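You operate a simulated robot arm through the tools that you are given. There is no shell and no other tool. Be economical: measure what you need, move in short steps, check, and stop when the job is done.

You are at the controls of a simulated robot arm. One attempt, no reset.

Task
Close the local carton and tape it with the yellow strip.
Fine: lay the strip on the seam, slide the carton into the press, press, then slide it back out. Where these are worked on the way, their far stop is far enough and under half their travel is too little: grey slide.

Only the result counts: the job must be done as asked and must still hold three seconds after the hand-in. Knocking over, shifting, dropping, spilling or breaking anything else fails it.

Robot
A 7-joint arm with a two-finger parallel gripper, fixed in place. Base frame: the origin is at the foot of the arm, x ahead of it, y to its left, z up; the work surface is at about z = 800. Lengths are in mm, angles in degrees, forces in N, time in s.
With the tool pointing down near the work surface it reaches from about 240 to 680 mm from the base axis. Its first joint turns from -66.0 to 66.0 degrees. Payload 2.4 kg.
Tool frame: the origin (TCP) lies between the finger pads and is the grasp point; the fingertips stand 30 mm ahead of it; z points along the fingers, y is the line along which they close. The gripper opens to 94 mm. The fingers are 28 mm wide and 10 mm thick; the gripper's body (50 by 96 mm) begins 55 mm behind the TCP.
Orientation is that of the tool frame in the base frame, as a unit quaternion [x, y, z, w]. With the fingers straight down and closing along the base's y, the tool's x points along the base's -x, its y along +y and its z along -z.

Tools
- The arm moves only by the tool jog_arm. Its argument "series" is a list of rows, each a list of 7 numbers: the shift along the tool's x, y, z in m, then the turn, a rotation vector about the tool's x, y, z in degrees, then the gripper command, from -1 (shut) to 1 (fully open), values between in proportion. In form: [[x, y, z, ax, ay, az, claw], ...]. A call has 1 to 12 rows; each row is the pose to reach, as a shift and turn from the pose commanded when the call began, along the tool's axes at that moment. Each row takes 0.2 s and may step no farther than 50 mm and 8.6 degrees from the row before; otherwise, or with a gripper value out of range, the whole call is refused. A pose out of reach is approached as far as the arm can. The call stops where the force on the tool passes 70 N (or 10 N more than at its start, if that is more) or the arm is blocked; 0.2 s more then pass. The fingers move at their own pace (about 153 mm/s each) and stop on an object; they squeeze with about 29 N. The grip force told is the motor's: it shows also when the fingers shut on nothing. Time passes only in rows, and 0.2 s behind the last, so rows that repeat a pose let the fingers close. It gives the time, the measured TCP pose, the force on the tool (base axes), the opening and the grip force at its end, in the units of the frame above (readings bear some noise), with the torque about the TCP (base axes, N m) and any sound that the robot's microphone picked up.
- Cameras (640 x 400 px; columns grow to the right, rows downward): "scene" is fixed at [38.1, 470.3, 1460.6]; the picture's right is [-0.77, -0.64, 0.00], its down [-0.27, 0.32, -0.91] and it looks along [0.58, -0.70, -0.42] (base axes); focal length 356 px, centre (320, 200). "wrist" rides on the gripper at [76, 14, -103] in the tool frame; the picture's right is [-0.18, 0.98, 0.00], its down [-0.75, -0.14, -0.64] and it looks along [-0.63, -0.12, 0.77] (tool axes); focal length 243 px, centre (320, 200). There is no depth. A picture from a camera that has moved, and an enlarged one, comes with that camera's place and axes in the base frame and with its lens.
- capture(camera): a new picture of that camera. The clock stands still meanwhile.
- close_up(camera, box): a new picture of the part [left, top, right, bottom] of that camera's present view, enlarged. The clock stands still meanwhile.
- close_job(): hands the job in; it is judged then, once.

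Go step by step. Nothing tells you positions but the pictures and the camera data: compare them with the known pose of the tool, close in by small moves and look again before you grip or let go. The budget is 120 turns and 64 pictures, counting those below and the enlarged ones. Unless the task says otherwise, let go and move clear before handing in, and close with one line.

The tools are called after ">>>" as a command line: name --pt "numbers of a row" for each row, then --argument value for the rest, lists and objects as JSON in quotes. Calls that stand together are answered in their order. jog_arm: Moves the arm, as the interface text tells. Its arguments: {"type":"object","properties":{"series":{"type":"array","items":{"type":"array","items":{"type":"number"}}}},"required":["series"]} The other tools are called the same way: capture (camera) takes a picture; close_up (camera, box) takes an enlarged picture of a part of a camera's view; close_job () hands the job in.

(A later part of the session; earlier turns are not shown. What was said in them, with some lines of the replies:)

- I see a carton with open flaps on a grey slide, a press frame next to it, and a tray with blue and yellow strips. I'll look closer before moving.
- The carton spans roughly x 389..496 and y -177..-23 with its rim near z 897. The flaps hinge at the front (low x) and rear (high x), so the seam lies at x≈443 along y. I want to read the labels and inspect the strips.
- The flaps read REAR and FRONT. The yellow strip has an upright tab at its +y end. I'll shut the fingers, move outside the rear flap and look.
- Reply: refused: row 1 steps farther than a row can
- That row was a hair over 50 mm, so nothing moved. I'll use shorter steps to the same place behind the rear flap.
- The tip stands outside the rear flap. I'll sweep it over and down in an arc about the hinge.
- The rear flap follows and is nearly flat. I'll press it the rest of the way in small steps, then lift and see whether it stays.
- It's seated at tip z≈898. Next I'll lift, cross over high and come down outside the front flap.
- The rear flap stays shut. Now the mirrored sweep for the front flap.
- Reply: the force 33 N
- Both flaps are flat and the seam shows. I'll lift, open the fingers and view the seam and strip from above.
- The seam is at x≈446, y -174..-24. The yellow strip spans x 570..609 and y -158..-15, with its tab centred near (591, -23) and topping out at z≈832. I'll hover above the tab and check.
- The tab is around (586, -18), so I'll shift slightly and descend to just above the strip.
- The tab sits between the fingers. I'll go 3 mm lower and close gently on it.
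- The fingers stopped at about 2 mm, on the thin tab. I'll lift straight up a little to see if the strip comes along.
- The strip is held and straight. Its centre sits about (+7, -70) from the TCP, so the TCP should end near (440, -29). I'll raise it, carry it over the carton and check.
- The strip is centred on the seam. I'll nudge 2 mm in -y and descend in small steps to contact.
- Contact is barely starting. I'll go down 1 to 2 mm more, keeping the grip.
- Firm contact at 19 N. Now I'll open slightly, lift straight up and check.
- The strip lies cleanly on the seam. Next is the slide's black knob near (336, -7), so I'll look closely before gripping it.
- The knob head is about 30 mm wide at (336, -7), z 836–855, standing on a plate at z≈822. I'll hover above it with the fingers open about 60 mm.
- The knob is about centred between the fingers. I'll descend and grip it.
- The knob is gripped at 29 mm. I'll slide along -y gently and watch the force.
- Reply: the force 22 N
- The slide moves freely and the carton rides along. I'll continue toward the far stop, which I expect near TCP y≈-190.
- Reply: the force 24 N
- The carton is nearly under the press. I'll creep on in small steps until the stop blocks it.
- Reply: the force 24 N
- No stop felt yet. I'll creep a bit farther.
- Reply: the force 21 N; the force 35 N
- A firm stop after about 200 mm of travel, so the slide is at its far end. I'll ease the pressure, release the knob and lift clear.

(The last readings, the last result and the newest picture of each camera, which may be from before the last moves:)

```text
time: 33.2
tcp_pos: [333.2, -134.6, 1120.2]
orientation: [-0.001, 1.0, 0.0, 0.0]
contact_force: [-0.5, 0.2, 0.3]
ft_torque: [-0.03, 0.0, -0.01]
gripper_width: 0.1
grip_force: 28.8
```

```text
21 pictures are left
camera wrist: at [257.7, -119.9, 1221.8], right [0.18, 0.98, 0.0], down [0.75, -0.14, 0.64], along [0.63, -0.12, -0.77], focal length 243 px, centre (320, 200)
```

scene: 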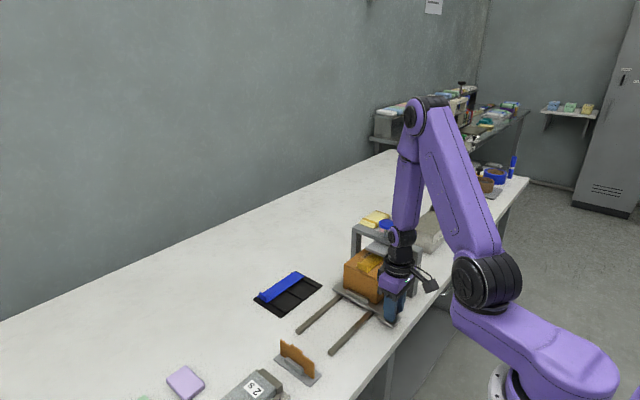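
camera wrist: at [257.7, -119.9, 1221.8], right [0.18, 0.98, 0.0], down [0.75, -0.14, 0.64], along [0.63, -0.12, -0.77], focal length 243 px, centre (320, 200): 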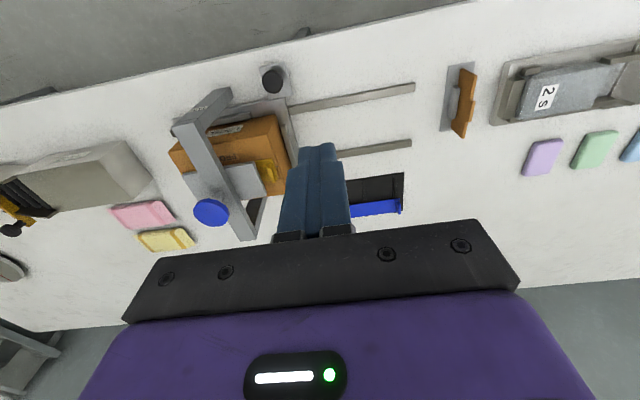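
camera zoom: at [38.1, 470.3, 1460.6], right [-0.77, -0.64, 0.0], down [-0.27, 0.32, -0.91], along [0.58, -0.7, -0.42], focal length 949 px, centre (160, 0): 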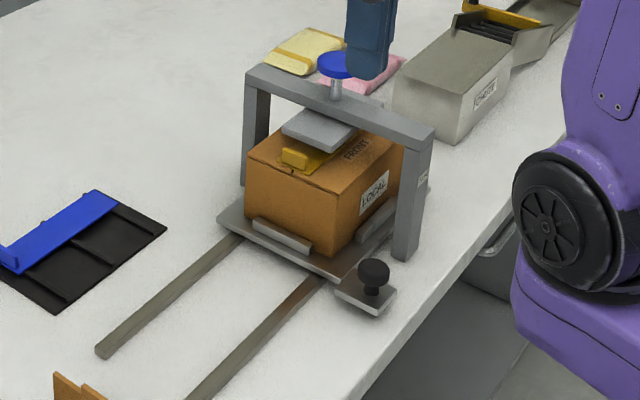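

The carton is under the platen. The press's blue knob is near (438, -293) with its top at z≈1000, so I'll hover the closed fingers over it.

>>> jog_arm --pt "-0.025 -0.037 0 0 0 0 -1" --pt "-0.05 -0.075 0 0 0 0 -1" --pt "-0.078 -0.115 0 0 0 0 -1" --pt "-0.106 -0.158 0.01 0 0 0 -1" --pt "-0.106 -0.158 0.05 0 0 0 -1" --pt "-0.106 -0.158 0.07 0 0 0 -1"

>>> close_up --camera "scene" --box '[310, 180, 450, 320]'

>>> capture --camera "wrist"

```text
refused: row 4 steps farther than a row can; nothing moved
```

```text
2.86 times, centred on (380, 250) of scene
camera zoom: at [38.1, 470.3, 1460.6], right [-0.77, -0.64, 0.0], down [-0.27, 0.32, -0.91], along [0.58, -0.7, -0.42], focal length 1016 px, centre (149, 57)
```

zoom: 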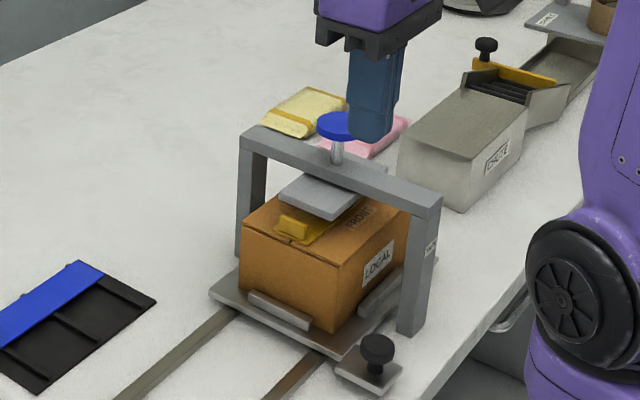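

```text
19 pictures are left
camera wrist: at [257.7, -119.9, 1221.8], right [0.18, 0.98, 0.0], down [0.75, -0.14, 0.64], along [0.63, -0.12, -0.77], focal length 243 px, centre (320, 200)
```

wrist: 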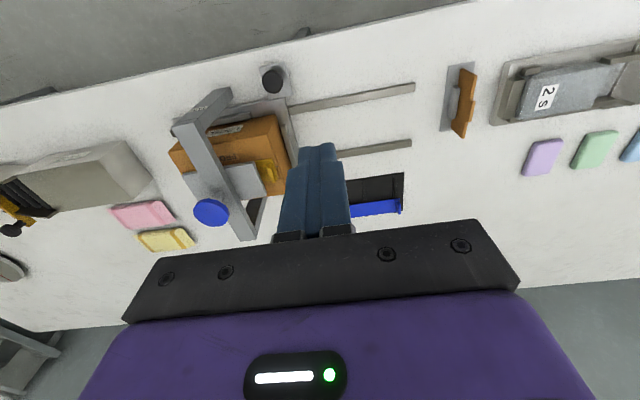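

The step was slightly too long and nothing moved. I'll repeat with smaller steps.

>>> jog_arm --pt "-0.02 -0.03 0 0 0 0 -1" --pt "-0.042 -0.063 0 0 0 0 -1" --pt "-0.064 -0.096 0 0 0 0 -1" --pt "-0.086 -0.128 0 0 0 0 -1" --pt "-0.106 -0.158 0.005 0 0 0 -1" --pt "-0.106 -0.158 0.04 0 0 0 -1" --pt "-0.106 -0.158 0.07 0 0 0 -1"

```text
time: 34.8
tcp_pos: [439.0, -294.6, 1049.1]
orientation: [0.001, 1.0, 0.0, 0.0]
contact_force: [0.3, 0.3, -0.4]
ft_torque: [-0.03, 0.01, 0.01]
gripper_width: 0.0
grip_force: 28.3
```

>>> close_up --camera "scene" --box '[330, 180, 430, 280]'

>>> capture --camera "wrist"

```text
4.00 times, centred on (380, 230) of scene
camera zoom: at [38.1, 470.3, 1460.6], right [-0.77, -0.64, 0.0], down [-0.27, 0.32, -0.91], along [0.58, -0.7, -0.42], focal length 1423 px, centre (80, 80)
```

zoom: 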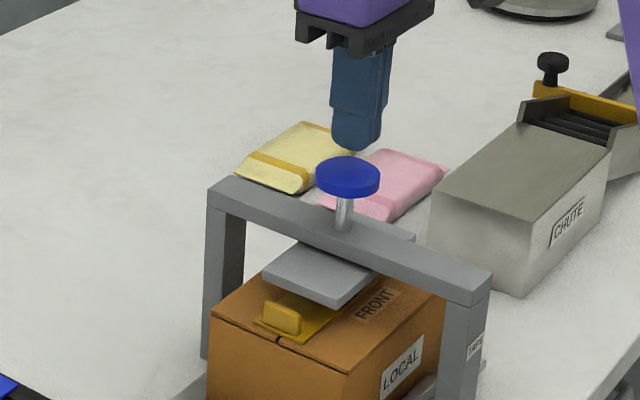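

```text
17 pictures are left
camera wrist: at [363.2, -280.1, 1150.1], right [0.18, 0.98, 0.0], down [0.75, -0.14, 0.64], along [0.63, -0.12, -0.77], focal length 243 px, centre (320, 200)
```

wrist: 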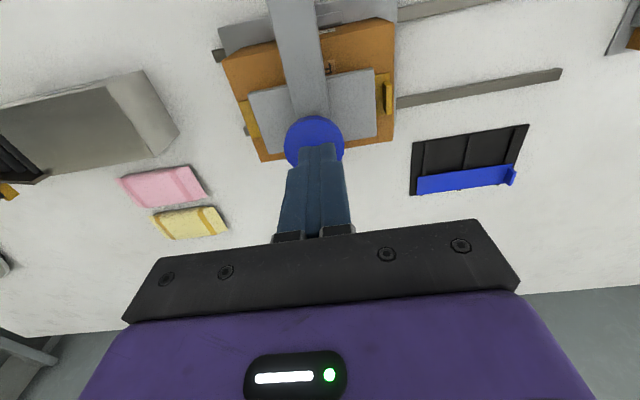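

The fingers are above the knob's centre. I'll press down in small steps, watching the force.

>>> jog_arm --pt "0 0 0.01 0 0 0 -1" --pt "0 0 0.018 0 0 0 -1" --pt "0 0 0.022 0 0 0 -1" --pt "0 0 0.026 0 0 0 -1" --pt "0 0 0.03 0 0 0 -1" --pt "0 0 0.034 0 0 0 -1"

```text
time: 36.2
tcp_pos: [438.1, -292.3, 1016.8]
orientation: [0.0, 1.0, 0.0, 0.001]
contact_force: [-0.1, -2.1, 2.4]
ft_torque: [-0.02, 0.02, 0.02]
gripper_width: 0.3
grip_force: 28.5
```

>>> jog_arm --pt "0 0 0.003 0 0 0 -1" --pt "0 0 0.006 0 0 0 -1" --pt "0 0 0.009 0 0 0 -1" --pt "0 0 0.012 0 0 0 -1" --pt "0 0 0.014 0 0 0 -1"

>>> close_up --camera "scene" --box '[330, 180, 430, 280]'

```text
time: 37.4
tcp_pos: [438.8, -292.2, 1005.5]
orientation: [0.0, 1.0, -0.001, 0.001]
contact_force: [-15.6, 6.3, 50.9]
ft_torque: [0.23, 0.73, 0.08]
gripper_width: 0.1
grip_force: 29.5
```

```text
4.00 times, centred on (380, 230) of scene
camera zoom: at [36.9, 471.0, 1460.4], right [-0.77, -0.64, 0.0], down [-0.27, 0.32, -0.91], along [0.58, -0.7, -0.42], focal length 1423 px, centre (80, 80)
```

zoom: 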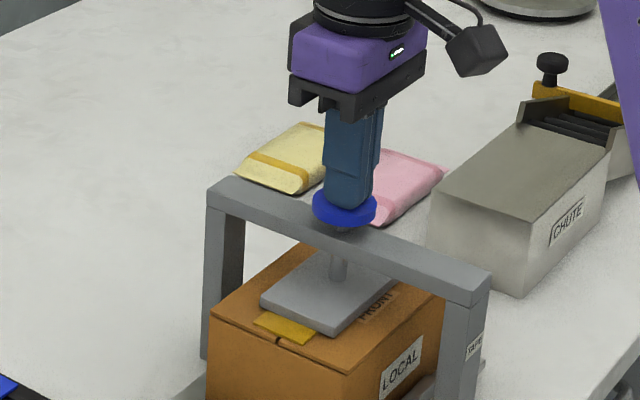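

The platen is down on the strip with 51 N. I'll press a touch more, hold, then raise and look.

>>> jog_arm --pt "0 0 0.0005 0 0 0 -1" --pt "0 0 0.001 0 0 0 -1" --pt "0 0 0.001 0 0 0 -1" --pt "0 0 0.001 0 0 0 -1"

>>> jog_arm --pt "0 0 -0.01 0 0 0 -1" --pt "0 0 -0.025 0 0 0 -1" --pt "0 0 -0.05 0 0 0 -1" --pt "0 0 -0.09 0 0 0 -1"

>>> close_up --camera "scene" --box '[310, 180, 430, 300]'

```text
time: 38.4
tcp_pos: [438.8, -293.3, 1005.5]
orientation: [0.0, 1.0, -0.002, 0.002]
contact_force: [-17.6, 3.2, 58.2]
ft_torque: [0.18, 0.86, 0.09]
gripper_width: 0.0
grip_force: 28.9
```

```text
time: 39.4
tcp_pos: [444.1, -291.5, 1093.9]
orientation: [0.0, 1.0, -0.001, 0.0]
contact_force: [-0.3, -0.1, 0.3]
ft_torque: [-0.01, 0.03, 0.0]
gripper_width: 0.0
grip_force: 28.9
```

```text
3.33 times, centred on (370, 240) of scene
camera zoom: at [38.1, 470.3, 1460.6], right [-0.77, -0.64, 0.0], down [-0.27, 0.32, -0.91], along [0.58, -0.7, -0.42], focal length 1186 px, centre (153, 67)
```

zoom: 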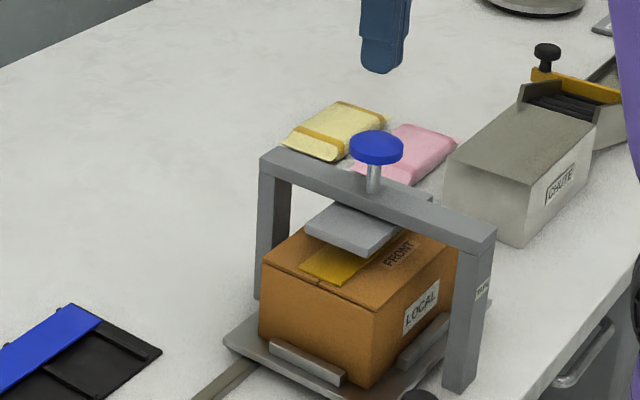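

The press took: the tab has flattened and the platen sprang back up. Now I'll return above the slide knob at about (333, -204) to pull the carton out.

>>> jog_arm --pt "0.03 0.024 0 0 0 0 -0.5" --pt "0.06 0.048 0 0 0 0 0.1" --pt "0.09 0.072 0 0 0 0 0.2" --pt "0.109 0.087 0.01 0 0 0 0.2" --pt "0.109 0.087 0.05 0 0 0 0.2" --pt "0.109 0.087 0.09 0 0 0 0.2" --pt "0.109 0.087 0.13 0 0 0 0.2" --pt "0.109 0.087 0.17 0 0 0 0.2" --pt "0.109 0.087 0.196 0 0 0 0.2"

>>> capture --camera "wrist"

>>> close_up --camera "scene" --box '[320, 230, 440, 350]'

```text
time: 41.4
tcp_pos: [329.1, -203.0, 895.4]
orientation: [0.0, 1.0, 0.0, 0.0]
contact_force: [0.2, -1.0, 1.0]
ft_torque: [0.01, 0.02, 0.0]
gripper_width: 56.4
grip_force: 0.1
```

```text
14 pictures are left
camera wrist: at [253.6, -189.9, 996.9], right [0.18, 0.98, 0.0], down [0.75, -0.14, 0.64], along [0.63, -0.12, -0.77], focal length 243 px, centre (320, 200)
```

wrist: 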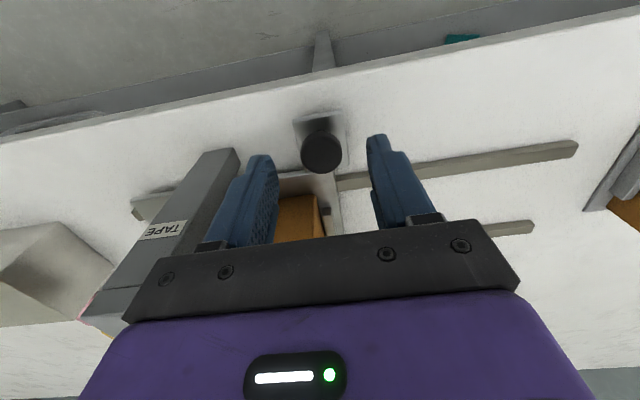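

```text
3.33 times, centred on (380, 290) of scene
camera zoom: at [38.1, 470.3, 1460.6], right [-0.77, -0.64, 0.0], down [-0.27, 0.32, -0.91], along [0.58, -0.7, -0.42], focal length 1186 px, centre (120, -100)
```

zoom: 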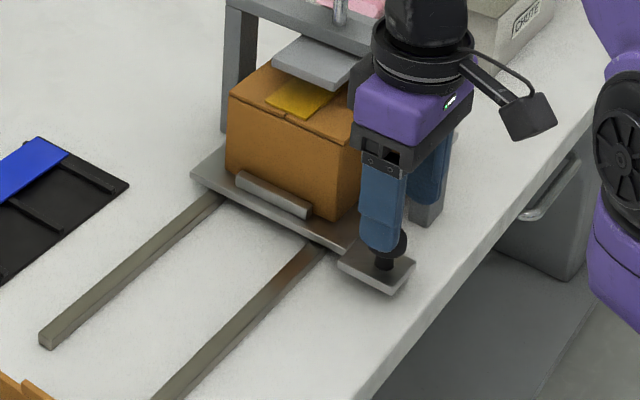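

The knob is centred between the fingers. I'll descend and grip.

>>> jog_arm --pt "-0.002 0 0.015 0 0 0 0.2" --pt "-0.002 0 0.03 0 0 0 0.2" --pt "-0.002 0 0.036 0 0 0 0.2" --pt "-0.002 0 0.036 0 0 0 -0.3" --pt "-0.002 0 0.036 0 0 0 -0.6" --pt "-0.002 0 0.036 0 0 0 -1"

```text
time: 42.8
tcp_pos: [333.6, -206.9, 859.4]
orientation: [0.0, 1.0, 0.001, 0.0]
contact_force: [2.2, 6.5, -6.0]
ft_torque: [0.08, -0.16, 0.06]
gripper_width: 29.6
grip_force: 44.3
```

Gripped. I'll slide back along +y in two stretches.

>>> jog_arm --pt "0 0.003 0 0 0 0 -1" --pt "0 0.01 0 0 0 0 -1" --pt "0 0.02 0 0 0 0 -1" --pt "0 0.03 0 0 0 0 -1" --pt "0 0.04 0 0 0 0 -1" --pt "0 0.05 0 0 0 0 -1" --pt "0 0.06 0 0 0 0 -1" --pt "0 0.07 0 0 0 0 -1" --pt "0 0.08 0 0 0 0 -1" --pt "0 0.09 0 0 0 0 -1" --pt "0 0.097 0 0 0 0 -1" --pt "0 0.1 0 0 0 0 -1"

>>> jog_arm --pt "0 0.003 0 0 0 0 -1" --pt "0 0.01 0 0 0 0 -1" --pt "0 0.02 0 0 0 0 -1" --pt "0 0.03 0 0 0 0 -1" --pt "0 0.04 0 0 0 0 -1" --pt "0 0.05 0 0 0 0 -1" --pt "0 0.06 0 0 0 0 -1" --pt "0 0.07 0 0 0 0 -1" --pt "0 0.08 0 0 0 0 -1" --pt "0 0.087 0 0 0 0 -1" --pt "0 0.091 0 0 0 0 -1" --pt "0 0.094 0 0 0 0 -1"

>>> capture --camera "scene"

```text
time: 45.4
tcp_pos: [332.7, -104.9, 860.1]
orientation: [0.0, 1.0, -0.001, 0.001]
contact_force: [0.5, -0.6, 8.0]
ft_torque: [-0.03, -0.84, 0.08]
gripper_width: 29.4
grip_force: 45.3
```

```text
time: 48.0
tcp_pos: [332.6, -11.6, 862.0]
orientation: [0.0, 1.0, -0.001, 0.001]
contact_force: [2.0, -0.2, 9.9]
ft_torque: [0.02, 1.16, -0.04]
gripper_width: 29.3
grip_force: 44.7
```

```text
12 pictures are left
```

scene: 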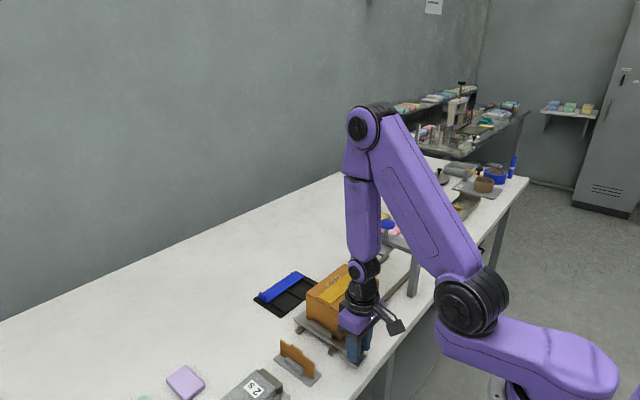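

I'll creep the last few millimetres to the outer stop.

>>> jog_arm --pt "0 0.002 0 0 0 0 -1" --pt "0 0.004 0 0 0 0 -1" --pt "0 0.006 0 0 0 0 -1" --pt "0 0.008 0 0 0 0 -1" --pt "0 0.009 0 0 0 0 -1"

```text
time: 49.2
tcp_pos: [332.9, -4.6, 861.6]
orientation: [0.003, 1.0, 0.0, 0.001]
contact_force: [-5.2, -23.6, 23.8]
ft_torque: [-0.53, -0.36, 0.03]
gripper_width: 29.3
grip_force: 44.9
```

The outer stop is reached at y≈-5. I'll ease off, let go, rise clear and check.

>>> jog_arm --pt "0 -0.002 0 0 0 0 -1" --pt "0 -0.002 0 0 0 0 0.0" --pt "0 -0.002 0 0 0 0 0.2" --pt "0 -0.002 0 0 0 0 0.2" --pt "0 -0.002 -0.02 0 0 0 0.2" --pt "0 -0.002 -0.06 0 0 0 0.2" --pt "0 -0.002 -0.105 0 0 0 0.2" --pt "0 -0.002 -0.15 0 0 0 0.2" --pt "0 -0.002 -0.195 0 0 0 0.2" --pt "0 -0.002 -0.24 0 0 0 0.2"

>>> close_up --camera "scene" --box '[240, 190, 450, 390]'

>>> capture --camera "wrist"

```text
time: 51.4
tcp_pos: [334.2, -1.1, 1097.7]
orientation: [-0.001, 1.0, 0.0, 0.0]
contact_force: [-0.5, 0.6, 0.0]
ft_torque: [0.0, 0.04, 0.0]
gripper_width: 56.4
grip_force: 0.1
```

```text
2.00 times, centred on (345, 290) of scene
camera zoom: at [38.1, 470.3, 1460.6], right [-0.77, -0.64, 0.0], down [-0.27, 0.32, -0.91], along [0.58, -0.7, -0.42], focal length 711 px, centre (270, 20)
```

zoom: 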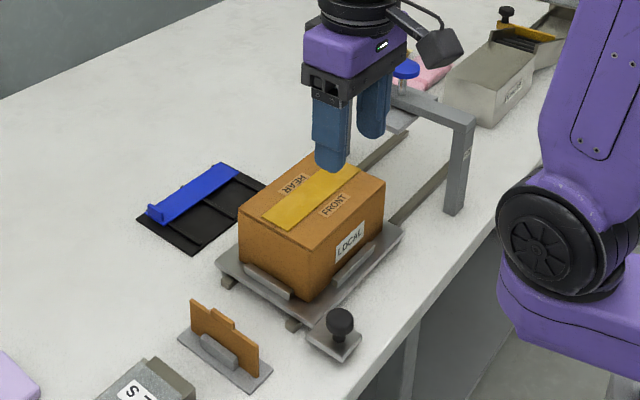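

```text
10 pictures are left
camera wrist: at [258.6, 13.9, 1199.0], right [0.18, 0.98, 0.0], down [0.75, -0.14, 0.64], along [0.63, -0.12, -0.77], focal length 243 px, centre (320, 200)
```

wrist: 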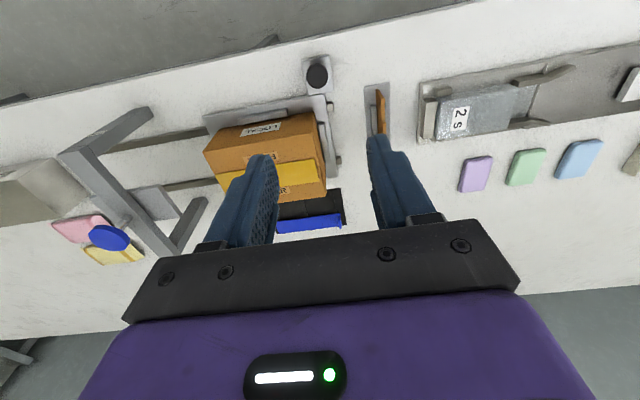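

The carton is closed and taped along the seam, the slide is fully back out, and nothing else has shifted. The arm is clear, so I'm handing in.

>>> close_job

```text
The job is handed in.
```

The local carton is closed and taped with the yellow strip, pressed at about 58 N, and slid back out to the outer stop; I've handed the job in, but no verdict came back.
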